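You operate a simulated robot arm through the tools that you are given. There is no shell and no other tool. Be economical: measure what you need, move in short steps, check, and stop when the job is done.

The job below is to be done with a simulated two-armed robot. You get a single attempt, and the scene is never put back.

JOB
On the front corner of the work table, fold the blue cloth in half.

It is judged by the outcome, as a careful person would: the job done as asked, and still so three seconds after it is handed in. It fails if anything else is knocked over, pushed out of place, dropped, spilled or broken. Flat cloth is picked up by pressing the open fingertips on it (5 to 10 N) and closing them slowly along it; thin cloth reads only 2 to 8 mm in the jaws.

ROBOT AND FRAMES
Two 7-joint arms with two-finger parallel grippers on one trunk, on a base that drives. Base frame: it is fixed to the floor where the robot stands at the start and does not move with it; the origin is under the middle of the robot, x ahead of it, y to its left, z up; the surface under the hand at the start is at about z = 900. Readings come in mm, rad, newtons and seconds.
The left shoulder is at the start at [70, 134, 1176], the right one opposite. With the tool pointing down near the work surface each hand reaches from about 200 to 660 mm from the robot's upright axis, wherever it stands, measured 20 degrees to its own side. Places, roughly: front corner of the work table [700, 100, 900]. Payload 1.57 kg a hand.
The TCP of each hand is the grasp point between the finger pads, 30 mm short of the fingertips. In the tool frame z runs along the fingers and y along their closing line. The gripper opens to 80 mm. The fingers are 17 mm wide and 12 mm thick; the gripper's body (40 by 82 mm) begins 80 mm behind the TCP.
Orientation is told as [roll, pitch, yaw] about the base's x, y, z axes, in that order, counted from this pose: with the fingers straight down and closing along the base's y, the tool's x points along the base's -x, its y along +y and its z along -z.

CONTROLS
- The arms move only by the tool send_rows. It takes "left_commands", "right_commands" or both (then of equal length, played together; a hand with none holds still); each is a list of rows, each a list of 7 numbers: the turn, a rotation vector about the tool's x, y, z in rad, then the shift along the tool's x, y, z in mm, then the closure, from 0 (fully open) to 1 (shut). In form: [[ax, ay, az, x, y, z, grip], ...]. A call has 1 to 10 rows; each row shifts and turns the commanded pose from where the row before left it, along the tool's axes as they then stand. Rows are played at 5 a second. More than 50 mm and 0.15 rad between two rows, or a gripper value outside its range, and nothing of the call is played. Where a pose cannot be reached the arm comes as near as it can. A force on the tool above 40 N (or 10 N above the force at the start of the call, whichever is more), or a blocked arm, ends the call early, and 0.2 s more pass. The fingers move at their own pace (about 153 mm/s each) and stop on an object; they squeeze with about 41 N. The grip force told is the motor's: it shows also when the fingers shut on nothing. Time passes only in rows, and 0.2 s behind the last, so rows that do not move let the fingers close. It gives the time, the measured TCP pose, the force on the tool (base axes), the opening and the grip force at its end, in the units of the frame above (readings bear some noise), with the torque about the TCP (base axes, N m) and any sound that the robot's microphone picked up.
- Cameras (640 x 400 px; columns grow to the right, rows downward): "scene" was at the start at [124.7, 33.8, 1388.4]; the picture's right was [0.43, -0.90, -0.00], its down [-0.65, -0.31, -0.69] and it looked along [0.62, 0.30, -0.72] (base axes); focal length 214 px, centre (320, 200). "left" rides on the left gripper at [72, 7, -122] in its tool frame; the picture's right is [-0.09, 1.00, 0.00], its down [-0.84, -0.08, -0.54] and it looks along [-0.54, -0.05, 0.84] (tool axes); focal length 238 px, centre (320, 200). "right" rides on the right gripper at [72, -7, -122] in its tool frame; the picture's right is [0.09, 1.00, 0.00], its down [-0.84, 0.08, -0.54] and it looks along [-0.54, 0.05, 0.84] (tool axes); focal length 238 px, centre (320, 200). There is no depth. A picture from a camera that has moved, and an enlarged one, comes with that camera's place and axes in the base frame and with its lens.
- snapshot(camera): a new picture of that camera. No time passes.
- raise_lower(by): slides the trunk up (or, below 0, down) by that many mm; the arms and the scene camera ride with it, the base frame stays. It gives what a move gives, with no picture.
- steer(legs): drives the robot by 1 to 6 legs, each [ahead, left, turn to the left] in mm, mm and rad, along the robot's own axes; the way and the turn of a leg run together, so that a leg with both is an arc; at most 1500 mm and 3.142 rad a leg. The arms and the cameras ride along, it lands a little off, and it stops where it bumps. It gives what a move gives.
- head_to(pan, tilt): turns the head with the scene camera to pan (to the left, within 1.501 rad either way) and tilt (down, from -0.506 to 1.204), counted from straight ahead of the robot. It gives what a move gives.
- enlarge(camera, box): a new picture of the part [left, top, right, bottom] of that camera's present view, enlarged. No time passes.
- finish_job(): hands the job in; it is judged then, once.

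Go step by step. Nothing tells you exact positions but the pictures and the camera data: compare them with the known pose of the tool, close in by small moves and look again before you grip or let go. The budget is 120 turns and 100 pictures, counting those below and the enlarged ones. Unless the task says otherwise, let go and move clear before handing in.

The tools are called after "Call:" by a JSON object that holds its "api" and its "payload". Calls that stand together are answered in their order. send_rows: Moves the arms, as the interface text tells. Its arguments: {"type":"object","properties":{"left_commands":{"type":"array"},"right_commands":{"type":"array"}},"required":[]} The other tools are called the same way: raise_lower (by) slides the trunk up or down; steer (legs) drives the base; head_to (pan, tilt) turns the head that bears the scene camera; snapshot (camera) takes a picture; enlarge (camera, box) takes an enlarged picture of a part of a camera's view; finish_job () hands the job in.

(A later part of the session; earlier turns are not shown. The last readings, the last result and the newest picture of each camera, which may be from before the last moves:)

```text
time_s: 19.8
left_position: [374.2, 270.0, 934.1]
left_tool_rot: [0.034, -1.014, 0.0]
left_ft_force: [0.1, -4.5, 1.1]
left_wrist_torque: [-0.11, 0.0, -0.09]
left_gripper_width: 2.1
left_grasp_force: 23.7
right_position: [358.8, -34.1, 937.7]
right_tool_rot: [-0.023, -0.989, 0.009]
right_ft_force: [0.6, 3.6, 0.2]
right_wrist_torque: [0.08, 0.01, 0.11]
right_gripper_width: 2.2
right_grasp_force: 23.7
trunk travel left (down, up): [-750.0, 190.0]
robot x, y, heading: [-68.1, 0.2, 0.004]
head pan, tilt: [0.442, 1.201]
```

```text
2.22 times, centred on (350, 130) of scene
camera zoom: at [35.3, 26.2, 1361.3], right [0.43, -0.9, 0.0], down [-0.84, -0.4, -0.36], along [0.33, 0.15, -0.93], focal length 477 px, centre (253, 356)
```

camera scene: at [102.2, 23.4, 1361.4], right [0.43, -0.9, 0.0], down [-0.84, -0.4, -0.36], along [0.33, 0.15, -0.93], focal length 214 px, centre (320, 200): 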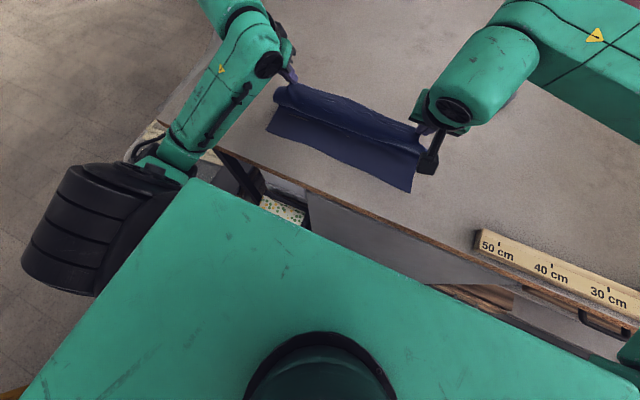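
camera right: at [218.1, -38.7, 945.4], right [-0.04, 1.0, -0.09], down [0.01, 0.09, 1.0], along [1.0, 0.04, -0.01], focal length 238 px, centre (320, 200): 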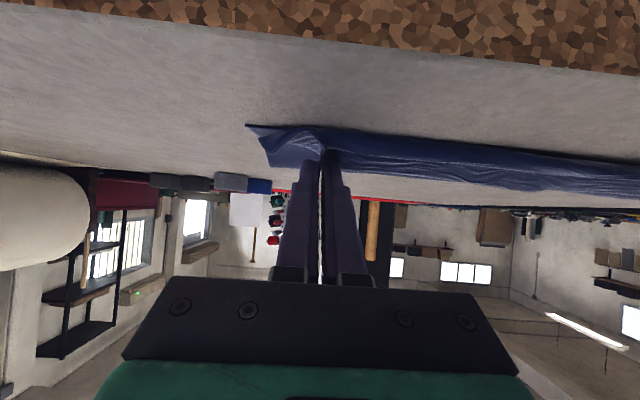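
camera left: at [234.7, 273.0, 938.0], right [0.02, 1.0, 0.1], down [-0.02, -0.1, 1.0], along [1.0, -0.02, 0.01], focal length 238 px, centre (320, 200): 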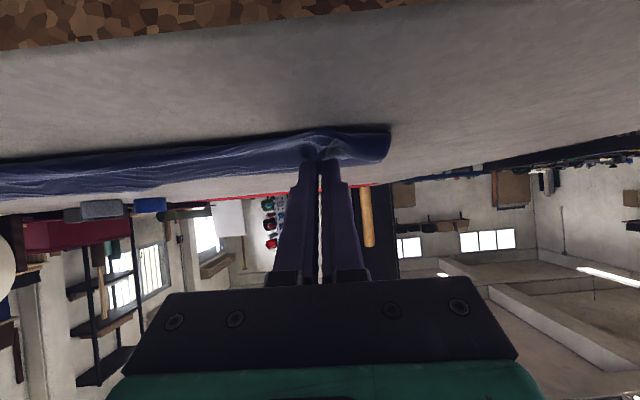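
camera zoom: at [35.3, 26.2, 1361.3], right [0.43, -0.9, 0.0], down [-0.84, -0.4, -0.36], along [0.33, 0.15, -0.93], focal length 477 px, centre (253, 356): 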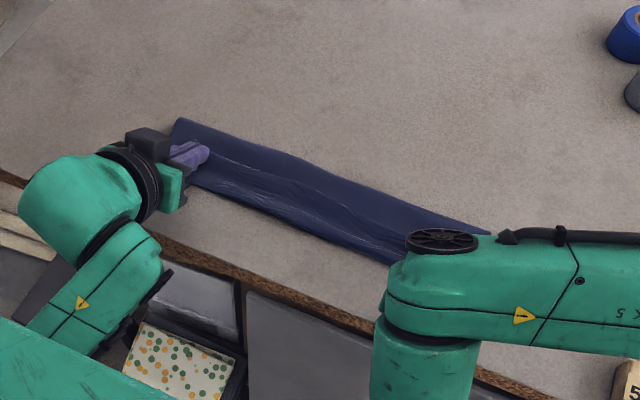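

The far edge has come back over, but the top layer is folded under itself near the grip and the crease sits at x≈454 instead of ≈480. I'll lift back up to re-lay the bottom, then come down on a taut arc.

Call:
{"api": "send_rows", "payload": {"left_commands": [[0, 0, 0, -42.8, 0, -0.8, 1], [0, 0, 0, -42.8, 0, -0.8, 1], [0, 0, 0, 0, 0, 0, 1]], "right_commands": [[0, 0, 0, -42, 0, 1.5, 1], [0, 0, 0, -42, 0, 1.5, 1], [0, 0, 0, 0, 0, 0, 1]]}}

Call:
{"api": "snapshot", "payload": {"camera": "right"}}

Call:
{"api": "enlarge", "payload": {"camera": "scene", "box": [220, 40, 480, 220]}}

```text
time_s: 20.6
left_position: [416.5, 271.6, 1006.2]
left_tool_rot: [0.032, -1.013, 0.0]
left_ft_force: [-0.4, -4.5, 0.1]
left_wrist_torque: [-0.12, 0.03, -0.12]
left_gripper_width: 2.1
left_grasp_force: 23.7
right_position: [407.1, -35.1, 1008.3]
right_tool_rot: [-0.023, -0.989, 0.009]
right_ft_force: [0.2, 6.0, 0.2]
right_wrist_torque: [0.11, 0.02, 0.11]
right_gripper_width: 2.3
right_grasp_force: 23.6
trunk travel left (down, up): [-750.0, 190.0]
robot x, y, heading: [-67.4, 2.3, -0.0]
head pan, tilt: [0.442, 1.201]
```

```text
64 pictures are left
camera right: at [265.3, -39.9, 1015.8], right [-0.04, 1.0, -0.09], down [0.01, 0.09, 1.0], along [1.0, 0.04, -0.01], focal length 238 px, centre (320, 200)
```

right: 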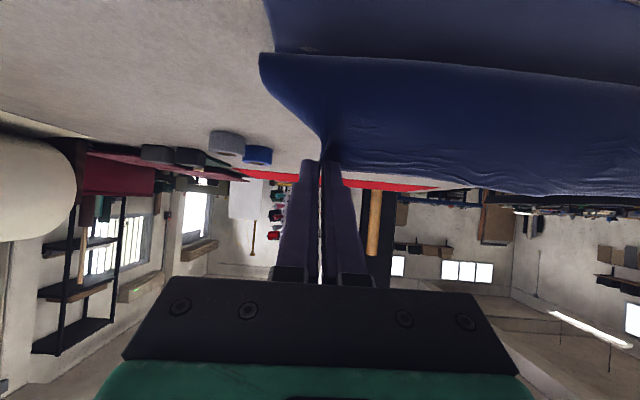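

```text
2.22 times, centred on (350, 130) of scene
camera zoom: at [34.7, 26.4, 1361.4], right [0.43, -0.9, 0.0], down [-0.84, -0.4, -0.36], along [0.33, 0.15, -0.93], focal length 477 px, centre (253, 356)
```

zoom: 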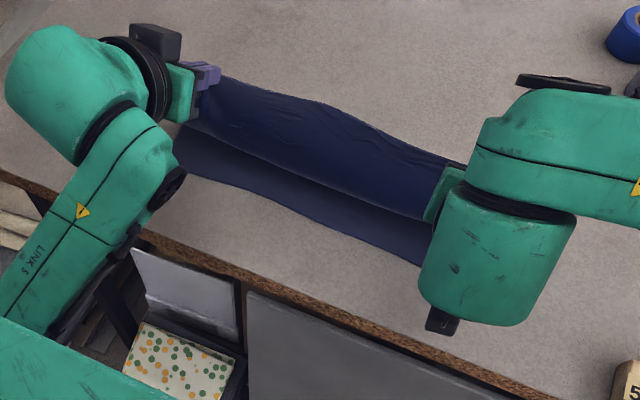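

The bottom layer is re-laid and visible. Now I swing back with the cloth stretched more.

Call:
{"api": "send_rows", "payload": {"left_commands": [[0, 0, 0, 18.9, 0, -8, 1], [0, 0, 0, 18.9, 0, -8, 1], [0, 0, 0, 0, 0, 0, 1]], "right_commands": [[0, 0, 0, 20.5, 0, -8.8, 1], [0, 0, 0, 20.5, 0, -8.8, 1], [0, 0, 0, 0, 0, 0, 1]]}}

Call:
{"api": "snapshot", "payload": {"camera": "right"}}

Call:
{"api": "enlarge", "payload": {"camera": "scene", "box": [220, 40, 480, 220]}}

```text
time_s: 21.4
left_position: [389.9, 272.8, 991.1]
left_tool_rot: [0.045, -1.025, -0.003]
left_ft_force: [-1.1, -7.0, -0.1]
left_wrist_torque: [-0.17, -0.02, -0.16]
left_gripper_width: 2.1
left_grasp_force: 23.7
left hand out of reach, approached as far as the arm can: row 2
right_position: [370.7, -31.7, 981.1]
right_tool_rot: [-0.021, -0.989, 0.01]
right_ft_force: [0.0, 6.8, -0.4]
right_wrist_torque: [0.11, 0.0, 0.16]
right_gripper_width: 2.3
right_grasp_force: 23.8
trunk travel left (down, up): [-750.0, 190.0]
robot x, y, heading: [-64.4, 2.0, 0.002]
head pan, tilt: [0.442, 1.201]
```

```text
62 pictures are left
camera right: at [229.0, -37.8, 990.0], right [-0.04, 1.0, -0.09], down [0.01, 0.09, 1.0], along [1.0, 0.04, -0.01], focal length 238 px, centre (320, 200)
```

right: 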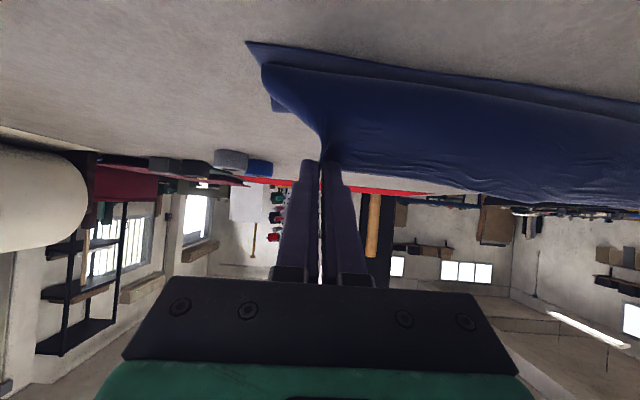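

```text
2.22 times, centred on (350, 130) of scene
camera zoom: at [36.5, 26.3, 1361.2], right [0.43, -0.9, 0.0], down [-0.84, -0.4, -0.36], along [0.33, 0.15, -0.93], focal length 477 px, centre (253, 356)
```

zoom: 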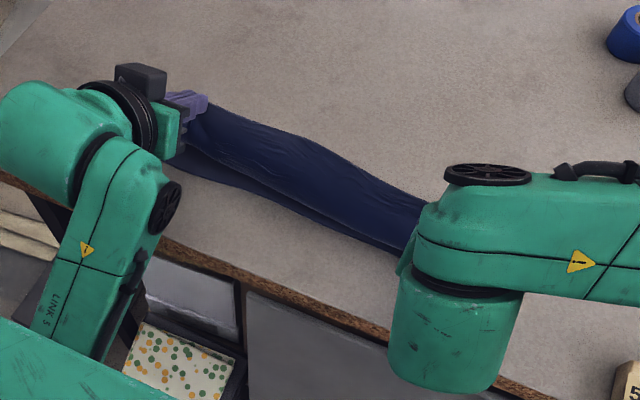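

The top layer now lies along the bottom with the crease near x≈473 and little slack. I'll keep it taut and bring the edge down along an arc.

Call:
{"api": "send_rows", "payload": {"left_commands": [[0, 0, 0, 37.9, 0, -1.7, 1], [0, 0, 0, 21.7, 0, 6.9, 1], [0, 0, 0, 0, 0, 0, 1]], "right_commands": [[0, 0, 0, 24, 0, 1.5, 1], [0, 0, 0, 21.7, 0, 6.9, 1], [0, 0, 0, 0, 0, 0, 1]]}}

Call:
{"api": "snapshot", "payload": {"camera": "right"}}

Call:
{"api": "enlarge", "payload": {"camera": "scene", "box": [220, 40, 480, 220]}}

```text
time_s: 22.1
left_position: [371.4, 280.2, 949.5]
left_tool_rot: [0.118, -1.029, -0.088]
left_ft_force: [-1.2, -14.8, 0.3]
left_wrist_torque: [-0.35, 0.01, -0.31]
left_gripper_width: 2.3
left_grasp_force: 24.0
left hand out of reach, approached as far as the arm can: row 1
right_position: [352.0, -30.0, 940.0]
right_tool_rot: [-0.023, -0.989, 0.007]
right_ft_force: [0.5, 14.3, 0.2]
right_wrist_torque: [0.36, 0.0, 0.36]
right_gripper_width: 2.3
right_grasp_force: 23.5
trunk travel left (down, up): [-750.0, 190.0]
robot x, y, heading: [-65.7, 0.4, 0.001]
head pan, tilt: [0.442, 1.201]
```

```text
60 pictures are left
camera right: at [211.3, -36.3, 947.2], right [-0.04, 1.0, -0.09], down [0.01, 0.09, 1.0], along [1.0, 0.04, -0.01], focal length 238 px, centre (320, 200)
```

right: 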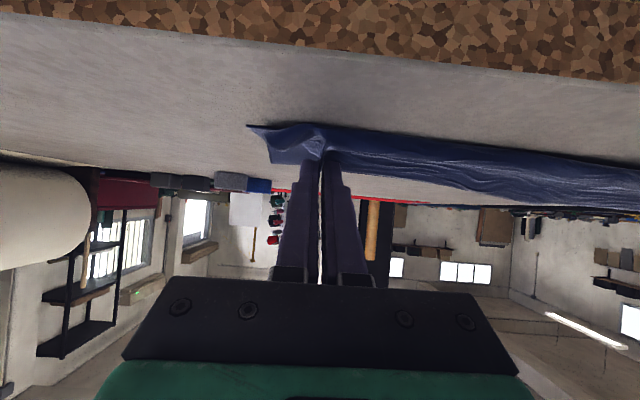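

```text
2.22 times, centred on (350, 130) of scene
camera zoom: at [35.4, 26.7, 1361.3], right [0.43, -0.9, 0.0], down [-0.84, -0.4, -0.36], along [0.33, 0.15, -0.93], focal length 477 px, centre (253, 356)
```

zoom: 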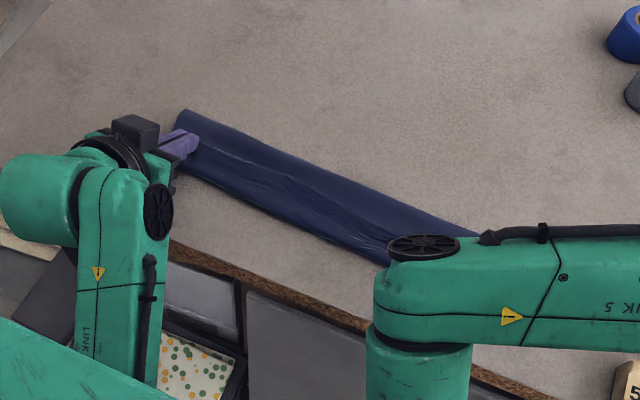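

The left arm is cramped this close to the robot, which twists it and loosens the fold. I'll swing the edge back up over the middle, then back the robot off further so both arms have room for a clean taut swing.

Call:
{"api": "send_rows", "payload": {"left_commands": [[0.015, 0, -0.016, -35.9, -2.7, 13.7, 1], [0.015, 0, -0.016, -35.9, -2.7, 13.7, 1], [0.015, 0, -0.016, -35.9, -2.7, 13.7, 1], [0, 0, 0, 0, 0, 0, 1]], "right_commands": [[0, 0, 0, -40, -1.3, 14.3, 1], [0, 0, 0, -40, -1.3, 14.3, 1], [0, 0, 0, -40, -1.3, 14.3, 1], [0, 0, 0, 0, 0, 0, 1]]}}

Call:
{"api": "steer", "payload": {"legs": [[-50, 20, 0]]}}

Call:
{"api": "snapshot", "payload": {"camera": "scene"}}

```text
time_s: 23.1
left_position: [460.1, 267.5, 1009.0]
left_tool_rot: [-0.09, -1.011, 0.092]
left_ft_force: [0.4, -4.8, 0.3]
left_wrist_torque: [-0.13, -0.01, -0.11]
left_gripper_width: 2.2
left_grasp_force: 23.1
right_position: [455.5, -39.5, 1017.0]
right_tool_rot: [-0.026, -0.989, 0.009]
right_ft_force: [0.4, 4.5, 0.9]
right_wrist_torque: [0.13, -0.01, 0.12]
right_gripper_width: 2.1
right_grasp_force: 23.9
trunk travel left (down, up): [-750.0, 190.0]
robot x, y, heading: [-68.2, 0.8, 0.003]
head pan, tilt: [0.442, 1.201]
```

```text
time_s: 24.1
left_position: [413.0, 287.2, 1007.6]
left_tool_rot: [-0.089, -1.01, 0.086]
left_ft_force: [0.7, -5.8, 0.4]
left_wrist_torque: [-0.13, 0.0, -0.12]
left_gripper_width: 2.0
left_grasp_force: 24.2
right_position: [408.1, -20.2, 1013.9]
right_tool_rot: [-0.023, -0.988, 0.005]
right_ft_force: [1.0, 5.5, -1.7]
right_wrist_torque: [0.1, -0.02, 0.13]
right_gripper_width: 2.3
right_grasp_force: 23.6
trunk travel left (down, up): [-750.0, 190.0]
robot x, y, heading: [-117.4, 23.2, -0.001]
head pan, tilt: [0.442, 1.201]
```

```text
58 pictures are left
camera scene: at [-10.7, 44.9, 1361.0], right [0.43, -0.9, 0.0], down [-0.84, -0.4, -0.36], along [0.33, 0.16, -0.93], focal length 214 px, centre (320, 200)
```

scene: 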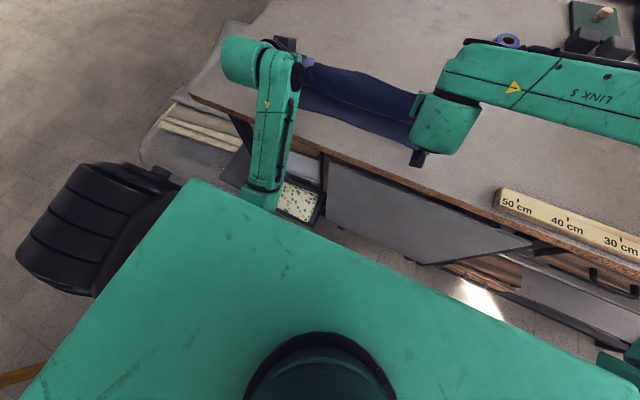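

Call:
{"api": "send_rows", "payload": {"left_commands": [[-0.022, 0, 0.023, -18, -9.5, 18.7, 1], [-0.022, 0, 0.023, -18, -9.5, 18.7, 1], [0, 0, 0, 0, 0, 0, 1]], "right_commands": [[0, 0, 0, -13.8, -9, 17.8, 1], [0, 0, 0, -13.8, -9, 17.8, 1], [0, 0, 0, 0, 0, 0, 1]]}}

Call:
{"api": "steer", "payload": {"legs": [[-60, 0, 0]]}}

Call:
{"api": "head_to", "payload": {"pan": 0.25, "tilt": 0.85}}

Call:
{"api": "snapshot", "payload": {"camera": "scene"}}

```text
time_s: 24.9
left_position: [459.9, 271.9, 1020.7]
left_tool_rot: [0.026, -1.015, 0.003]
left_ft_force: [1.0, -6.5, 1.4]
left_wrist_torque: [-0.16, -0.02, -0.12]
left_gripper_width: 2.3
left_grasp_force: 23.6
right_position: [448.9, -36.5, 1021.4]
right_tool_rot: [-0.024, -0.99, 0.009]
right_ft_force: [0.9, 7.2, -0.4]
right_wrist_torque: [0.13, -0.02, 0.14]
right_gripper_width: 2.1
right_grasp_force: 23.7
trunk travel left (down, up): [-750.0, 190.0]
robot x, y, heading: [-114.7, 23.8, -0.005]
head pan, tilt: [0.442, 1.201]
```

```text
time_s: 25.9
left_position: [404.2, 269.8, 1016.9]
left_tool_rot: [0.028, -1.01, 0.004]
left_ft_force: [-0.1, -7.9, -1.0]
left_wrist_torque: [-0.19, 0.02, -0.12]
left_gripper_width: 2.4
left_grasp_force: 23.3
right_position: [393.2, -37.9, 1017.7]
right_tool_rot: [-0.024, -0.986, 0.006]
right_ft_force: [-0.4, 8.4, 0.0]
right_wrist_torque: [0.18, -0.01, 0.15]
right_gripper_width: 2.4
right_grasp_force: 23.2
trunk travel left (down, up): [-750.0, 190.0]
robot x, y, heading: [-175.4, 21.9, -0.004]
head pan, tilt: [0.442, 1.201]
```

```text
time_s: 26.7
left_position: [401.0, 269.9, 1018.3]
left_tool_rot: [0.026, -1.014, 0.003]
left_ft_force: [-0.3, -6.2, -0.3]
left_wrist_torque: [-0.17, -0.02, -0.11]
left_gripper_width: 2.3
left_grasp_force: 23.8
right_position: [390.8, -36.7, 1019.7]
right_tool_rot: [-0.023, -0.99, 0.007]
right_ft_force: [0.0, 6.7, 0.6]
right_wrist_torque: [0.16, -0.02, 0.16]
right_gripper_width: 2.2
right_grasp_force: 23.5
trunk travel left (down, up): [-750.0, 190.0]
robot x, y, heading: [-174.1, 24.5, -0.001]
head pan, tilt: [0.25, 0.85]
```

```text
57 pictures are left
camera scene: at [-49.2, 41.7, 1385.0], right [0.25, -0.97, 0.0], down [-0.73, -0.19, -0.66], along [0.64, 0.16, -0.75], focal length 214 px, centre (320, 200)
```

scene: 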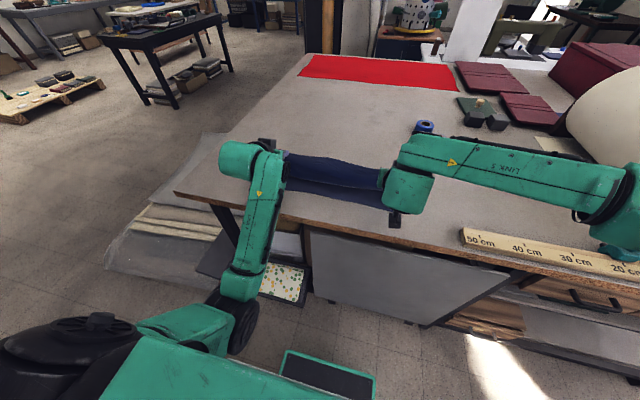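

Call:
{"api": "snapshot", "payload": {"camera": "left"}}

Call:
{"api": "enlarge", "payload": {"camera": "scene", "box": [230, 110, 430, 250]}}

```text
56 pictures are left
camera left: at [261.6, 272.8, 1023.5], right [0.02, 1.0, 0.09], down [-0.02, -0.09, 1.0], along [1.0, -0.02, 0.01], focal length 238 px, centre (320, 200)
```

left: 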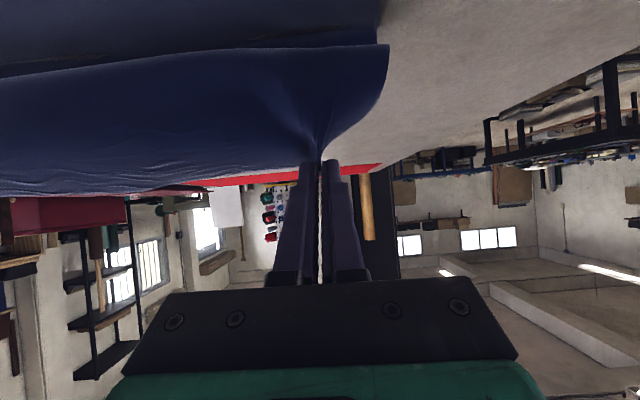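

```text
2.86 times, centred on (330, 180) of scene
camera zoom: at [-49.2, 41.7, 1385.0], right [0.25, -0.97, 0.0], down [-0.73, -0.19, -0.66], along [0.64, 0.16, -0.75], focal length 613 px, centre (291, 257)
```

zoom: 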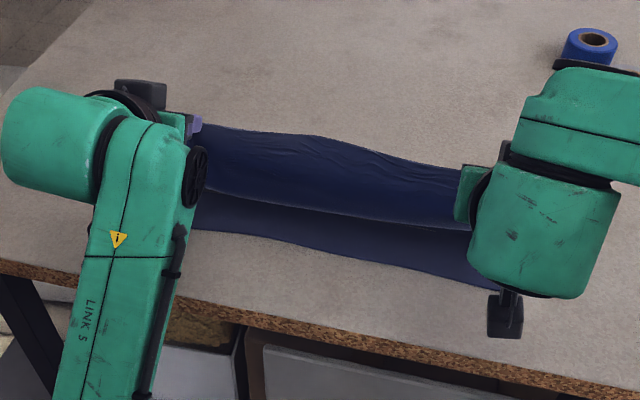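

The bottom's near edge is straight at x≈375–384 and the cloth is taut. I'll continue the swing with more tilt.

Call:
{"api": "send_rows", "payload": {"left_commands": [[0, -0.15, 0, 29.2, 0, -3.6, 1], [0, -0.15, 0, 40.1, 0, -11.1, 1], [0, 0, 0, 0, 0, 0, 1]], "right_commands": [[0, -0.15, 0, 30.5, 0, -1.7, 1], [0, -0.15, 0, 40.1, 0, -11.1, 1], [0, 0, 0, 0, 0, 0, 1]]}}

Call:
{"api": "enlarge", "payload": {"camera": "scene", "box": [230, 110, 430, 250]}}

Call:
{"api": "snapshot", "payload": {"camera": "right"}}

```text
time_s: 27.5
left_position: [355.3, 268.7, 962.4]
left_tool_rot: [0.06, -1.312, -0.032]
left_ft_force: [0.6, -6.8, -0.7]
left_wrist_torque: [-0.12, -0.01, -0.16]
left_gripper_width: 2.1
left_grasp_force: 24.3
right_position: [347.7, -37.6, 961.8]
right_tool_rot: [-0.042, -1.289, 0.03]
right_ft_force: [0.4, 7.3, -0.6]
right_wrist_torque: [0.15, -0.01, 0.2]
right_gripper_width: 2.2
right_grasp_force: 23.7
trunk travel left (down, up): [-750.0, 190.0]
robot x, y, heading: [-176.0, 23.2, -0.003]
head pan, tilt: [0.25, 0.85]
```

```text
2.86 times, centred on (330, 180) of scene
camera zoom: at [-47.1, 40.8, 1384.9], right [0.25, -0.97, 0.0], down [-0.73, -0.18, -0.66], along [0.64, 0.16, -0.75], focal length 613 px, centre (291, 257)
```

zoom: 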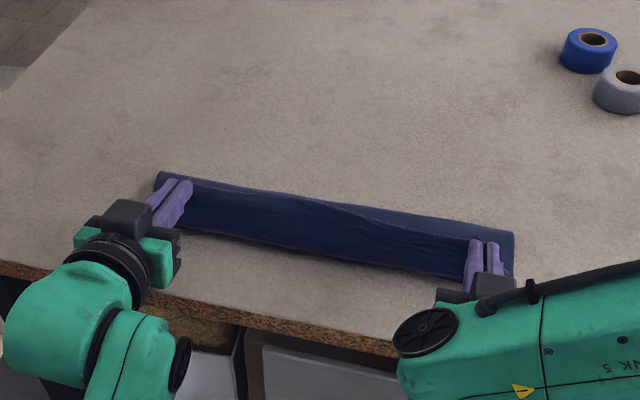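

```text
53 pictures are left
camera right: at [210.5, -44.0, 926.7], right [-0.01, 0.99, -0.1], down [-0.29, 0.09, 0.95], along [0.96, 0.04, 0.29], focal length 238 px, centre (320, 200)
```

right: 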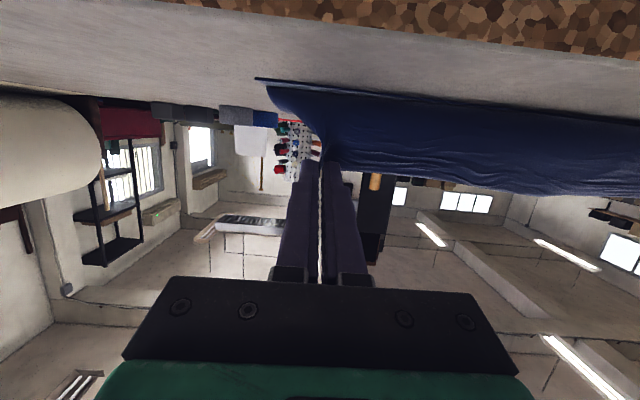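

The crease now shows clearly, running from about (456, 321) to (457, −80). I'll lower the edge straight onto the near edge and look.

Call:
{"api": "send_rows", "payload": {"left_commands": [[0, 0, 0, 17, 0, 5.3, 1], [0, 0, 0, 15, 0, 4.6, 1], [0, 0, 0, 0, 0, 0, 1]], "right_commands": [[0, 0, 0, 17, 0, 5.3, 1], [0, 0, 0, 15, 0, 4.6, 1], [0, 0, 0, 0, 0, 0, 1]]}}

Call:
{"api": "enlarge", "payload": {"camera": "scene", "box": [230, 110, 430, 250]}}

Call:
{"api": "snapshot", "payload": {"camera": "right"}}

```text
time_s: 28.3
left_position: [356.7, 269.7, 930.5]
left_tool_rot: [0.055, -1.313, -0.029]
left_ft_force: [-0.2, -6.9, -0.4]
left_wrist_torque: [-0.13, 0.0, -0.15]
left_gripper_width: 2.0
left_grasp_force: 23.9
right_position: [346.3, -36.2, 929.4]
right_tool_rot: [-0.044, -1.29, 0.031]
right_ft_force: [0.7, 6.8, 0.3]
right_wrist_torque: [0.11, -0.02, 0.24]
right_gripper_width: 2.2
right_grasp_force: 23.8
trunk travel left (down, up): [-750.0, 190.0]
robot x, y, heading: [-174.5, 23.8, 0.003]
head pan, tilt: [0.25, 0.85]
```

```text
2.86 times, centred on (330, 180) of scene
camera zoom: at [-49.3, 41.5, 1385.1], right [0.25, -0.97, 0.0], down [-0.73, -0.18, -0.66], along [0.64, 0.16, -0.75], focal length 613 px, centre (291, 257)
```

zoom: 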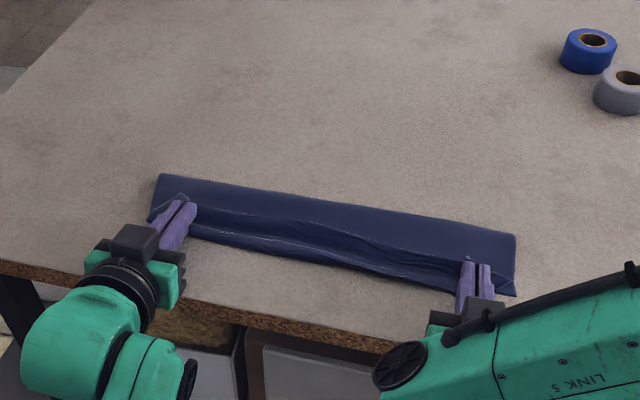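

```text
51 pictures are left
camera right: at [210.2, -43.4, 895.0], right [-0.01, 0.99, -0.1], down [-0.29, 0.09, 0.95], along [0.96, 0.04, 0.28], focal length 238 px, centre (320, 200)
```

right: 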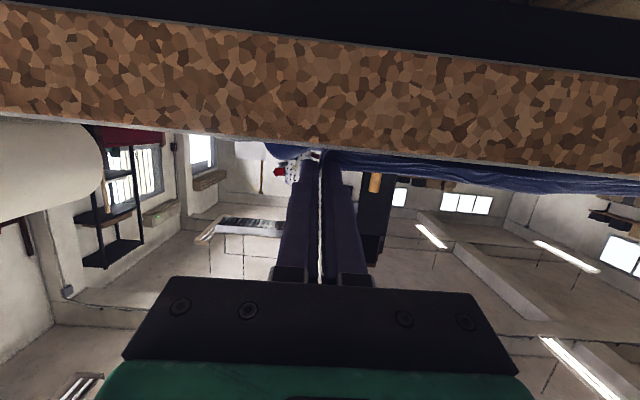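

The edge is down, but the crease sits at x≈455, so the top layer is too long. I stretched it too much at the top of the swing. I'll carry the edge well forward and low so the bottom re-lays past x≈490 with a forward loop, then draw it back low.

Call:
{"api": "send_rows", "payload": {"left_commands": [[0, 0, 0, -39.5, 0, 11.4, 1], [0, 0, 0, -39.5, 0, 11.4, 1], [0, 0, 0, -9.4, 0, 33.7, 1], [0, 0, 0, -9.4, 0, 33.7, 1], [0, 0, 0, 18.5, 0, 15.5, 1], [0, 0, 0, 18.5, 0, 15.5, 1], [0, 0, 0, 0, 0, 0, 1]], "right_commands": [[0, 0, 0, -39.5, 0, 11.4, 1], [0, 0, 0, -39.5, 0, 11.4, 1], [0, 0, 0, -9.4, 0, 33.7, 1], [0, 0, 0, -9.4, 0, 33.7, 1], [0, 0, 0, 18.5, 0, 15.5, 1], [0, 0, 0, 18.5, 0, 15.5, 1], [0, 0, 0, 0, 0, 0, 1]]}}

Call:
{"api": "enlarge", "payload": {"camera": "scene", "box": [230, 90, 430, 230]}}

Call:
{"api": "snapshot", "payload": {"camera": "right"}}

```text
time_s: 29.9
left_position: [490.2, 273.3, 960.3]
left_tool_rot: [0.054, -1.317, -0.029]
left_ft_force: [1.9, -13.1, 5.3]
left_wrist_torque: [-0.38, 0.63, -0.04]
left_gripper_width: 2.0
left_grasp_force: 23.4
right_position: [478.7, -37.2, 955.8]
right_tool_rot: [-0.041, -1.293, 0.028]
right_ft_force: [1.5, 14.5, 13.5]
right_wrist_torque: [0.34, 1.95, -0.03]
right_gripper_width: 1.9
right_grasp_force: 23.6
trunk travel left (down, up): [-750.0, 190.0]
robot x, y, heading: [-175.3, 22.4, -0.0]
head pan, tilt: [0.25, 0.85]
```

```text
2.86 times, centred on (330, 160) of scene
camera zoom: at [-50.5, 41.7, 1385.5], right [0.25, -0.97, 0.0], down [-0.73, -0.18, -0.66], along [0.64, 0.16, -0.75], focal length 613 px, centre (291, 314)
```

zoom: 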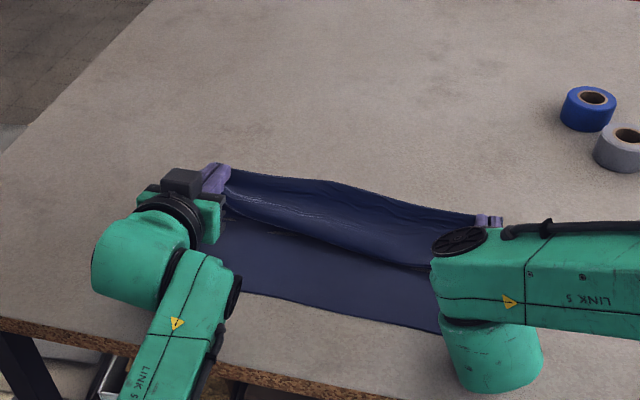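

```text
49 pictures are left
camera right: at [341.7, -43.8, 921.5], right [-0.01, 0.99, -0.1], down [-0.29, 0.09, 0.95], along [0.96, 0.04, 0.29], focal length 238 px, centre (320, 200)
```

right: 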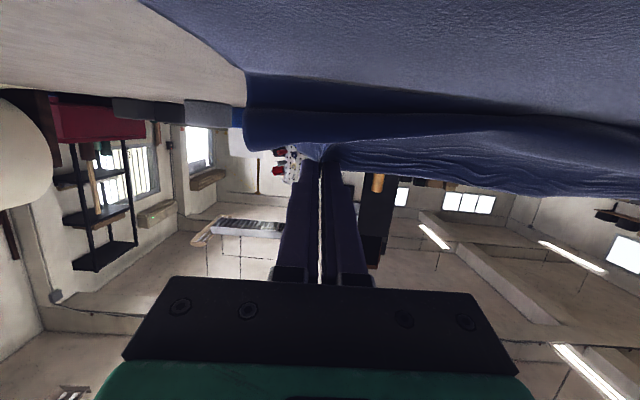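

The gripper bodies are touching the table lightly, so I'll raise a little first and then draw back low toward the near edge.

Call:
{"api": "send_rows", "payload": {"left_commands": [[0, 0, 0, -9.6, 0, -2.7, 1], [0, 0, 0, 8.8, 0, -31.8, 1], [0, 0, 0, 8.8, 0, -31.8, 1], [0, 0, 0, 8.8, 0, -31.8, 1], [0, 0, 0, 0, 0, 0, 1]], "right_commands": [[0, 0, 0, -11.6, 0, -3.2, 1], [0, 0, 0, 8.8, 0, -31.8, 1], [0, 0, 0, 8.8, 0, -31.8, 1], [0, 0, 0, 8.8, 0, -31.8, 1], [0, 0, 0, 0, 0, 0, 1]]}}

Call:
{"api": "enlarge", "payload": {"camera": "scene", "box": [230, 90, 430, 230]}}

```text
time_s: 31.1
left_position: [392.5, 270.5, 967.7]
left_tool_rot: [0.062, -1.31, -0.031]
left_ft_force: [-0.3, -7.6, -0.5]
left_wrist_torque: [-0.13, 0.02, -0.15]
left_gripper_width: 1.8
left_grasp_force: 23.5
right_position: [380.5, -35.7, 967.0]
right_tool_rot: [-0.045, -1.288, 0.032]
right_ft_force: [0.4, 7.2, -0.1]
right_wrist_torque: [0.08, 0.0, 0.16]
right_gripper_width: 2.1
right_grasp_force: 23.8
trunk travel left (down, up): [-750.0, 190.0]
robot x, y, heading: [-177.2, 23.6, -0.003]
head pan, tilt: [0.25, 0.85]
```

```text
2.86 times, centred on (330, 160) of scene
camera zoom: at [-47.7, 41.7, 1384.9], right [0.25, -0.97, 0.0], down [-0.73, -0.18, -0.66], along [0.64, 0.16, -0.75], focal length 613 px, centre (291, 314)
```

zoom: 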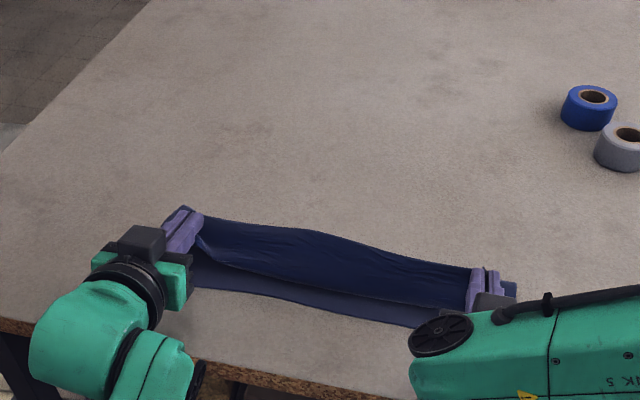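

The crease is now further forward, at roughly x≈475–490. I'll lower onto the near edge.

Call:
{"api": "send_rows", "payload": {"left_commands": [[0, 0, 0, 22.1, 0, -6.8, 1], [0, 0, 0, 20, 0, -6.3, 1], [0, 0, 0, 0, 0, 0, 1]], "right_commands": [[0, 0, 0, 21.7, 0, -5.4, 1], [0, 0, 0, 19.7, 0, -5, 1], [0, 0, 0, 0, 0, 0, 1]]}}

Call:
{"api": "enlarge", "payload": {"camera": "scene", "box": [230, 90, 430, 230]}}

```text
time_s: 31.9
left_position: [368.6, 270.2, 928.6]
left_tool_rot: [0.059, -1.314, -0.031]
left_ft_force: [1.0, -6.3, 1.5]
left_wrist_torque: [-0.13, -0.05, -0.17]
left_gripper_width: 2.1
left_grasp_force: 23.9
right_position: [359.0, -36.3, 930.9]
right_tool_rot: [-0.045, -1.29, 0.031]
right_ft_force: [0.0, 7.2, 0.4]
right_wrist_torque: [0.14, 0.04, 0.23]
right_gripper_width: 2.3
right_grasp_force: 23.7
trunk travel left (down, up): [-750.0, 190.0]
robot x, y, heading: [-178.2, 19.5, -0.001]
head pan, tilt: [0.25, 0.85]
```

```text
2.86 times, centred on (330, 160) of scene
camera zoom: at [-48.8, 41.3, 1385.1], right [0.25, -0.97, 0.0], down [-0.73, -0.18, -0.66], along [0.64, 0.16, -0.75], focal length 613 px, centre (291, 314)
```

zoom: 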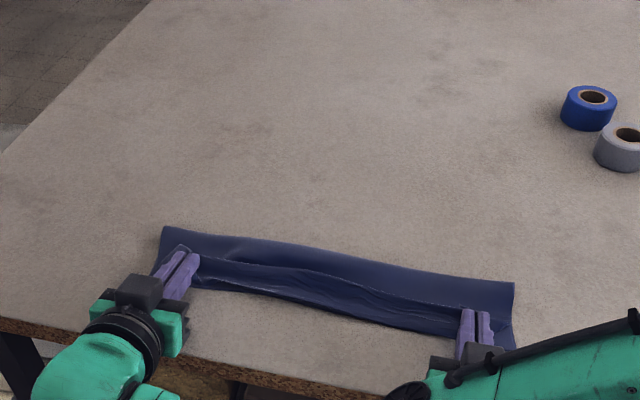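

The crease is at x≈466 and still needs to be about 20 mm further forward. I'll carry the edge forward again at a flatter tilt so it can go low over the table, then drag it back low.

Call:
{"api": "send_rows", "payload": {"left_commands": [[0, 0.125, 0, -42.7, 0, 1.6, 1], [0, 0.125, 0, -42.5, 0, -3.7, 1], [0, 0.085, 0, -18.5, 0, 29.7, 1], [0, 0.085, 0, -20.9, 0, 28.1, 1], [0, 0.085, 0, -23.3, 0, 26.1, 1], [0, 0, 0, 23.7, 0, 23, 1], [0, 0, 0, 20, 0, 19.4, 1], [0, 0, 0, 0, 0, 0, 1]], "right_commands": [[0, 0.125, 0, -42.7, 0, 1.6, 1], [0, 0.125, 0, -42.5, 0, -3.7, 1], [0, 0.085, 0, -18.5, 0, 29.7, 1], [0, 0.085, 0, -20.9, 0, 28.1, 1], [0, 0.085, 0, -23.3, 0, 26.1, 1], [0, 0, 0, 23.7, 0, 23, 1], [0, 0, 0, 20, 0, 19.4, 1], [0, 0, 0, 0, 0, 0, 1]]}}

Call:
{"api": "enlarge", "payload": {"camera": "scene", "box": [230, 90, 430, 230]}}

Call:
{"api": "snapshot", "payload": {"camera": "right"}}

```text
time_s: 33.7
left_position: [499.9, 273.5, 954.5]
left_tool_rot: [0.019, -0.807, 0.01]
left_ft_force: [-0.1, -12.3, 0.4]
left_wrist_torque: [-0.37, 0.01, -0.16]
left_gripper_width: 2.4
left_grasp_force: 23.9
right_position: [489.3, -38.5, 952.5]
right_tool_rot: [-0.016, -0.783, 0.002]
right_ft_force: [0.4, 12.9, -0.2]
right_wrist_torque: [0.38, 0.02, 0.24]
right_gripper_width: 2.3
right_grasp_force: 23.9
trunk travel left (down, up): [-750.0, 190.0]
robot x, y, heading: [-176.4, 22.6, -0.005]
head pan, tilt: [0.25, 0.85]
```

```text
2.86 times, centred on (330, 160) of scene
camera zoom: at [-48.5, 41.6, 1385.0], right [0.25, -0.97, 0.0], down [-0.73, -0.18, -0.66], along [0.64, 0.16, -0.75], focal length 613 px, centre (291, 314)
```

zoom: 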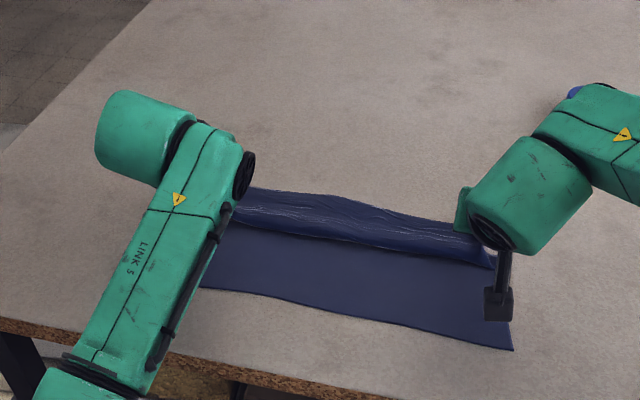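

```text
45 pictures are left
camera right: at [353.2, -43.6, 989.4], right [-0.05, 1.0, -0.08], down [0.21, 0.09, 0.97], along [0.98, 0.04, -0.21], focal length 238 px, centre (320, 200)
```

right: 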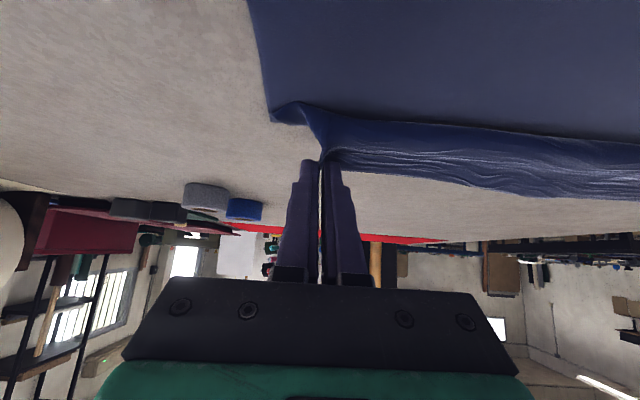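

The bottom is flat out to x≈499. I'll lower slightly, ease the sideways tension, and drag the edge back low toward the near edge.

Call:
{"api": "send_rows", "payload": {"left_commands": [[0, 0, 0, 7.2, -2, 7, 1], [0, 0, 0, 20.9, 0, -21.5, 1], [0, 0, 0, 20.9, 0, -21.5, 1], [0, 0, 0, 20.9, 0, -21.5, 1], [0, 0, 0, 20.9, 0, -21.5, 1], [0, 0, 0, 0, 0, 0, 1]], "right_commands": [[0, 0, 0, 7.2, 2, 7, 1], [0, 0, 0, 20.9, 0, -21.5, 1], [0, 0, 0, 20.9, 0, -21.5, 1], [0, 0, 0, 20.9, 0, -21.5, 1], [0, 0, 0, 20.9, 0, -21.5, 1], [0, 0, 0, 0, 0, 0, 1]]}}

Call:
{"api": "enlarge", "payload": {"camera": "scene", "box": [230, 90, 430, 230]}}

Call:
{"api": "snapshot", "payload": {"camera": "right"}}

```text
time_s: 35.1
left_position: [380.5, 267.0, 944.5]
left_tool_rot: [0.02, -0.806, 0.01]
left_ft_force: [0.8, -3.8, 0.1]
left_wrist_torque: [-0.15, 0.03, -0.06]
left_gripper_width: 2.1
left_grasp_force: 23.5
right_position: [372.0, -37.0, 944.2]
right_tool_rot: [-0.02, -0.784, 0.0]
right_ft_force: [-0.4, 4.9, -0.7]
right_wrist_torque: [0.12, 0.03, 0.09]
right_gripper_width: 2.2
right_grasp_force: 23.8
trunk travel left (down, up): [-750.0, 190.0]
robot x, y, heading: [-175.0, 25.0, -0.002]
head pan, tilt: [0.25, 0.85]
```

```text
2.86 times, centred on (330, 160) of scene
camera zoom: at [-47.2, 41.8, 1384.9], right [0.25, -0.97, 0.0], down [-0.73, -0.18, -0.66], along [0.64, 0.16, -0.75], focal length 613 px, centre (291, 314)
```

zoom: 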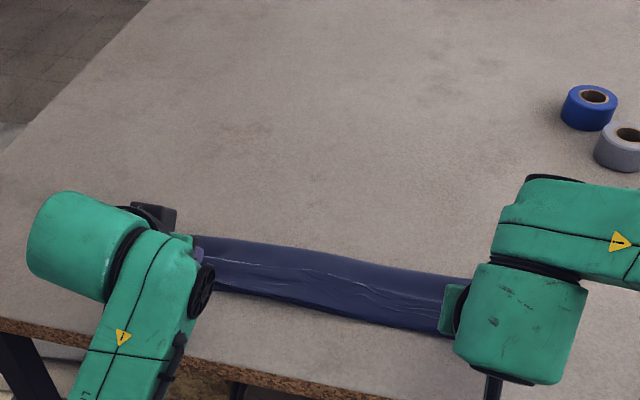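

```text
43 pictures are left
camera right: at [235.4, -41.5, 981.4], right [-0.05, 1.0, -0.08], down [0.21, 0.09, 0.97], along [0.98, 0.03, -0.22], focal length 238 px, centre (320, 200)
```

right: 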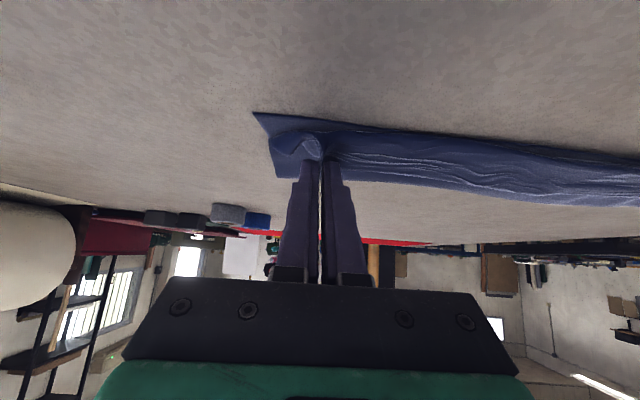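

The near side keeps doubling under the fingers because of how the edge is held. A better plan is to pull the edge out flat past the near edge, let go, and re-pinch the overhanging single layer from the right side for the final alignment.

Call:
{"api": "send_rows", "payload": {"left_commands": [[0, 0, 0, -7.2, 0, -7, 1], [0, 0, 0, 17.4, 0, -17.9, 1], [0, 0, 0, 17.4, 0, -17.9, 1], [0, 0, 0, 9, 0, -9, 1], [0, 0, 0, 0, 0, 0, 1]], "right_commands": [[0, 0, 0, -7.2, 0, -7, 1], [0, 0, 0, 17.4, 0, -17.9, 1], [0, 0, 0, 17.4, 0, -17.9, 1], [0, 0, 0, 9, 0, -9, 1], [0, 0, 0, 0, 0, 0, 1]]}}

Call:
{"api": "enlarge", "payload": {"camera": "scene", "box": [230, 90, 430, 230]}}

Call:
{"api": "snapshot", "payload": {"camera": "right"}}

```text
time_s: 36.3
left_position: [317.2, 267.3, 953.9]
left_tool_rot: [0.022, -0.804, 0.01]
left_ft_force: [0.7, -3.2, -0.9]
left_wrist_torque: [-0.07, 0.0, -0.03]
left_gripper_width: 2.3
left_grasp_force: 24.0
right_position: [306.9, -36.1, 955.8]
right_tool_rot: [-0.018, -0.784, 0.0]
right_ft_force: [0.6, 2.7, 0.2]
right_wrist_torque: [0.08, 0.02, 0.09]
right_gripper_width: 2.1
right_grasp_force: 23.6
trunk travel left (down, up): [-750.0, 190.0]
robot x, y, heading: [-177.2, 25.2, -0.008]
head pan, tilt: [0.25, 0.85]
```

```text
2.86 times, centred on (330, 160) of scene
camera zoom: at [-48.3, 41.7, 1385.0], right [0.25, -0.97, 0.0], down [-0.73, -0.18, -0.66], along [0.64, 0.16, -0.75], focal length 613 px, centre (291, 314)
```

zoom: 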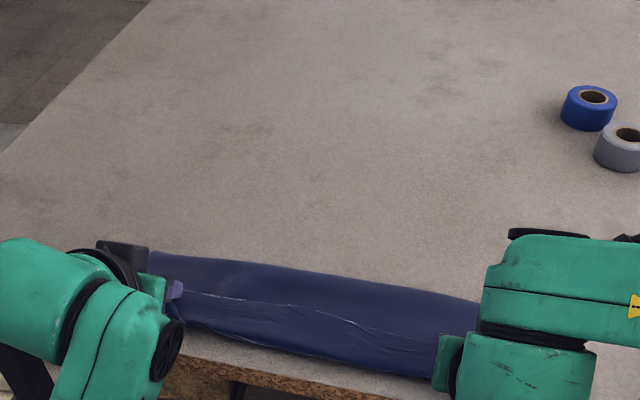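

```text
41 pictures are left
camera right: at [171.3, -40.9, 992.3], right [-0.05, 1.0, -0.08], down [0.21, 0.09, 0.97], along [0.98, 0.03, -0.21], focal length 238 px, centre (320, 200)
```

right: 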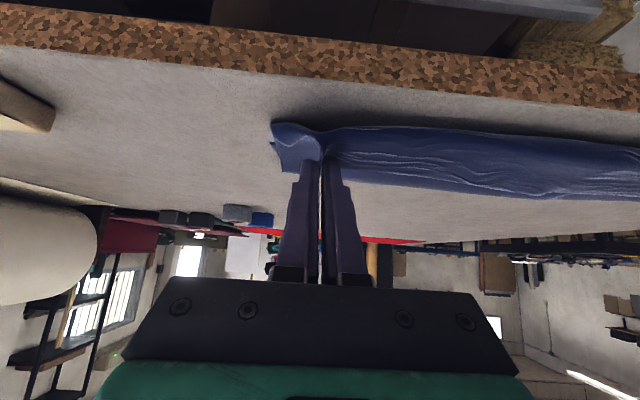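

The single layer now overhangs the near edge. I'll set it down and release.

Call:
{"api": "send_rows", "payload": {"left_commands": [[0, 0, 0, 7.5, 0, 7.3, 1], [0, 0, 0, 7.5, 0, 7.3, 1], [0, 0, 0, 0, 0, 0, 0.85], [0, 0, 0, 0, 0, 0, 0.6], [0, 0, 0, 0, 0, 0, 0.5], [0, 0, 0, 0, 0, -30, 0.5], [0, 0, 0, -20, 0, -35, 0.5], [0, 0, 0, 0, 0, 0, 0.5]], "right_commands": [[0, 0, 0, 8.2, 0, 8, 1], [0, 0, 0, 8.2, 0, 8, 1], [0, 0, 0, 0, 0, 0, 0.85], [0, 0, 0, 0, 0, 0, 0.6], [0, 0, 0, 0, 0, 0, 0.5], [0, 0, 0, 0, 0, -30, 0.5], [0, 0, 0, -20, 0, -35, 0.5], [0, 0, 0, 0, 0, 0, 0.5]]}}

Call:
{"api": "snapshot", "payload": {"camera": "scene"}}

Call:
{"api": "snapshot", "payload": {"camera": "left"}}

Call:
{"api": "snapshot", "payload": {"camera": "right"}}

```text
time_s: 38.1
left_position: [284.4, 267.9, 995.0]
left_tool_rot: [0.02, -0.806, 0.011]
left_ft_force: [-0.7, -0.3, 0.1]
left_wrist_torque: [0.0, 0.01, 0.02]
left_gripper_width: 40.1
left_grasp_force: 0.0
right_position: [275.8, -33.4, 994.9]
right_tool_rot: [-0.021, -0.785, 0.0]
right_ft_force: [1.1, -0.2, 0.3]
right_wrist_torque: [0.04, -0.02, 0.01]
right_gripper_width: 40.0
right_grasp_force: 0.1
trunk travel left (down, up): [-750.0, 190.0]
robot x, y, heading: [-178.1, 25.6, 0.0]
head pan, tilt: [0.25, 0.85]
```

```text
40 pictures are left
camera scene: at [-47.7, 41.8, 1384.9], right [0.25, -0.97, 0.0], down [-0.73, -0.18, -0.66], along [0.64, 0.16, -0.75], focal length 214 px, centre (320, 200)
```

scene: 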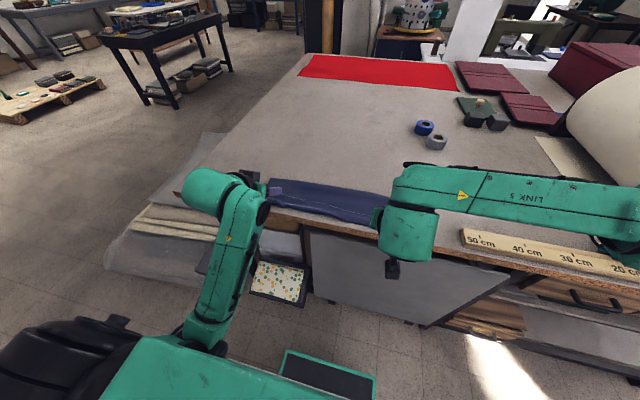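

```text
39 pictures are left
camera left: at [148.1, 270.1, 1028.0], right [0.04, 1.0, 0.08], down [0.19, -0.09, 0.98], along [0.98, -0.02, -0.19], focal length 238 px, centre (320, 200)
```

left: 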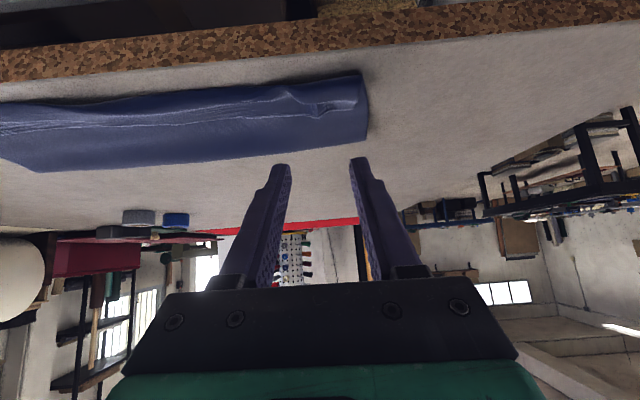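

```text
38 pictures are left
camera right: at [139.5, -39.0, 1031.8], right [-0.05, 1.0, -0.08], down [0.21, 0.09, 0.97], along [0.98, 0.03, -0.22], focal length 238 px, centre (320, 200)
```

right: 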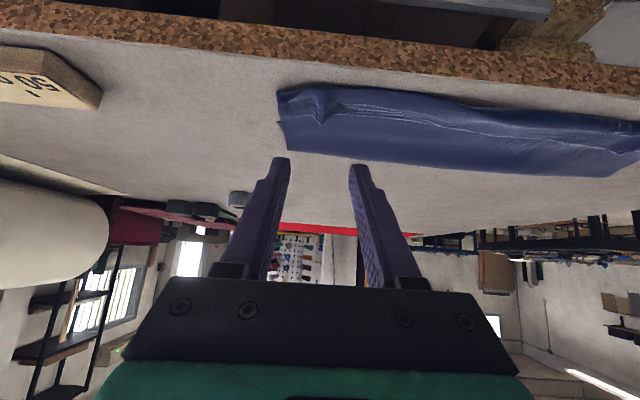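

Released. I'll straighten both hands upward to get a good look from above.

Call:
{"api": "send_rows", "payload": {"left_commands": [[0, 0.125, 0, -13, 0, -20, 0.5], [0, 0.125, 0, -12, 0, -21, 0.5], [0, 0.125, 0, -10, 0, -22, 0.5], [0, 0.125, 0, -8, 0, -22, 0.5], [0, 0, 0, 0, 0, 0, 0.5]], "right_commands": [[0, 0.125, 0, -13, 0, -20, 0.5], [0, 0.125, 0, -12, 0, -21, 0.5], [0, 0.125, 0, -10, 0, -22, 0.5], [0, 0.125, 0, -8, 0, -22, 0.5], [0, 0, 0, 0, 0, 0, 0.5]]}}

Call:
{"api": "snapshot", "payload": {"camera": "left"}}

Call:
{"api": "snapshot", "payload": {"camera": "right"}}

Call:
{"api": "enlarge", "payload": {"camera": "scene", "box": [230, 110, 430, 250]}}

```text
time_s: 39.3
left_position: [267.8, 264.4, 1086.5]
left_tool_rot: [0.016, -0.307, 0.025]
left_ft_force: [-0.2, 0.0, -0.4]
left_wrist_torque: [-0.01, 0.02, 0.02]
left_gripper_width: 40.2
left_grasp_force: 0.0
right_position: [263.0, -31.6, 1088.4]
right_tool_rot: [-0.016, -0.282, -0.006]
right_ft_force: [0.2, 0.2, -0.4]
right_wrist_torque: [0.02, -0.05, 0.02]
right_gripper_width: 39.8
right_grasp_force: 0.0
trunk travel left (down, up): [-750.0, 190.0]
robot x, y, heading: [-179.1, 21.6, 0.001]
head pan, tilt: [0.25, 0.85]
```

```text
37 pictures are left
camera left: at [163.9, 267.2, 1181.5], right [0.06, 1.0, 0.04], down [0.64, -0.07, 0.77], along [0.77, -0.02, -0.64], focal length 238 px, centre (320, 200)
```

left: 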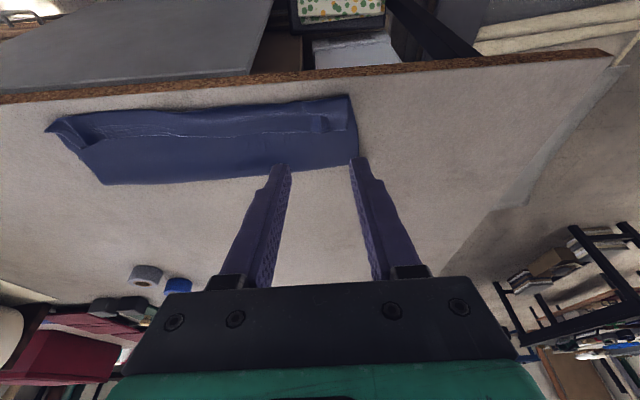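

```text
36 pictures are left
camera right: at [160.1, -36.6, 1186.8], right [-0.08, 1.0, -0.04], down [0.65, 0.08, 0.75], along [0.75, 0.03, -0.66], focal length 238 px, centre (320, 200)
```

right: 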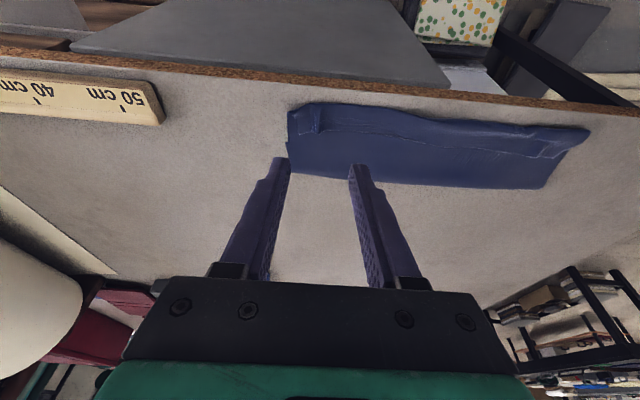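

```text
2.86 times, centred on (330, 180) of scene
camera zoom: at [-49.2, 42.7, 1385.0], right [0.25, -0.97, 0.0], down [-0.73, -0.19, -0.66], along [0.64, 0.16, -0.75], focal length 613 px, centre (291, 257)
```

zoom: 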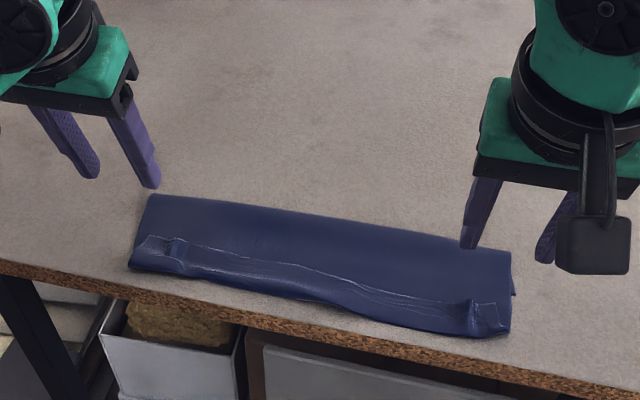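

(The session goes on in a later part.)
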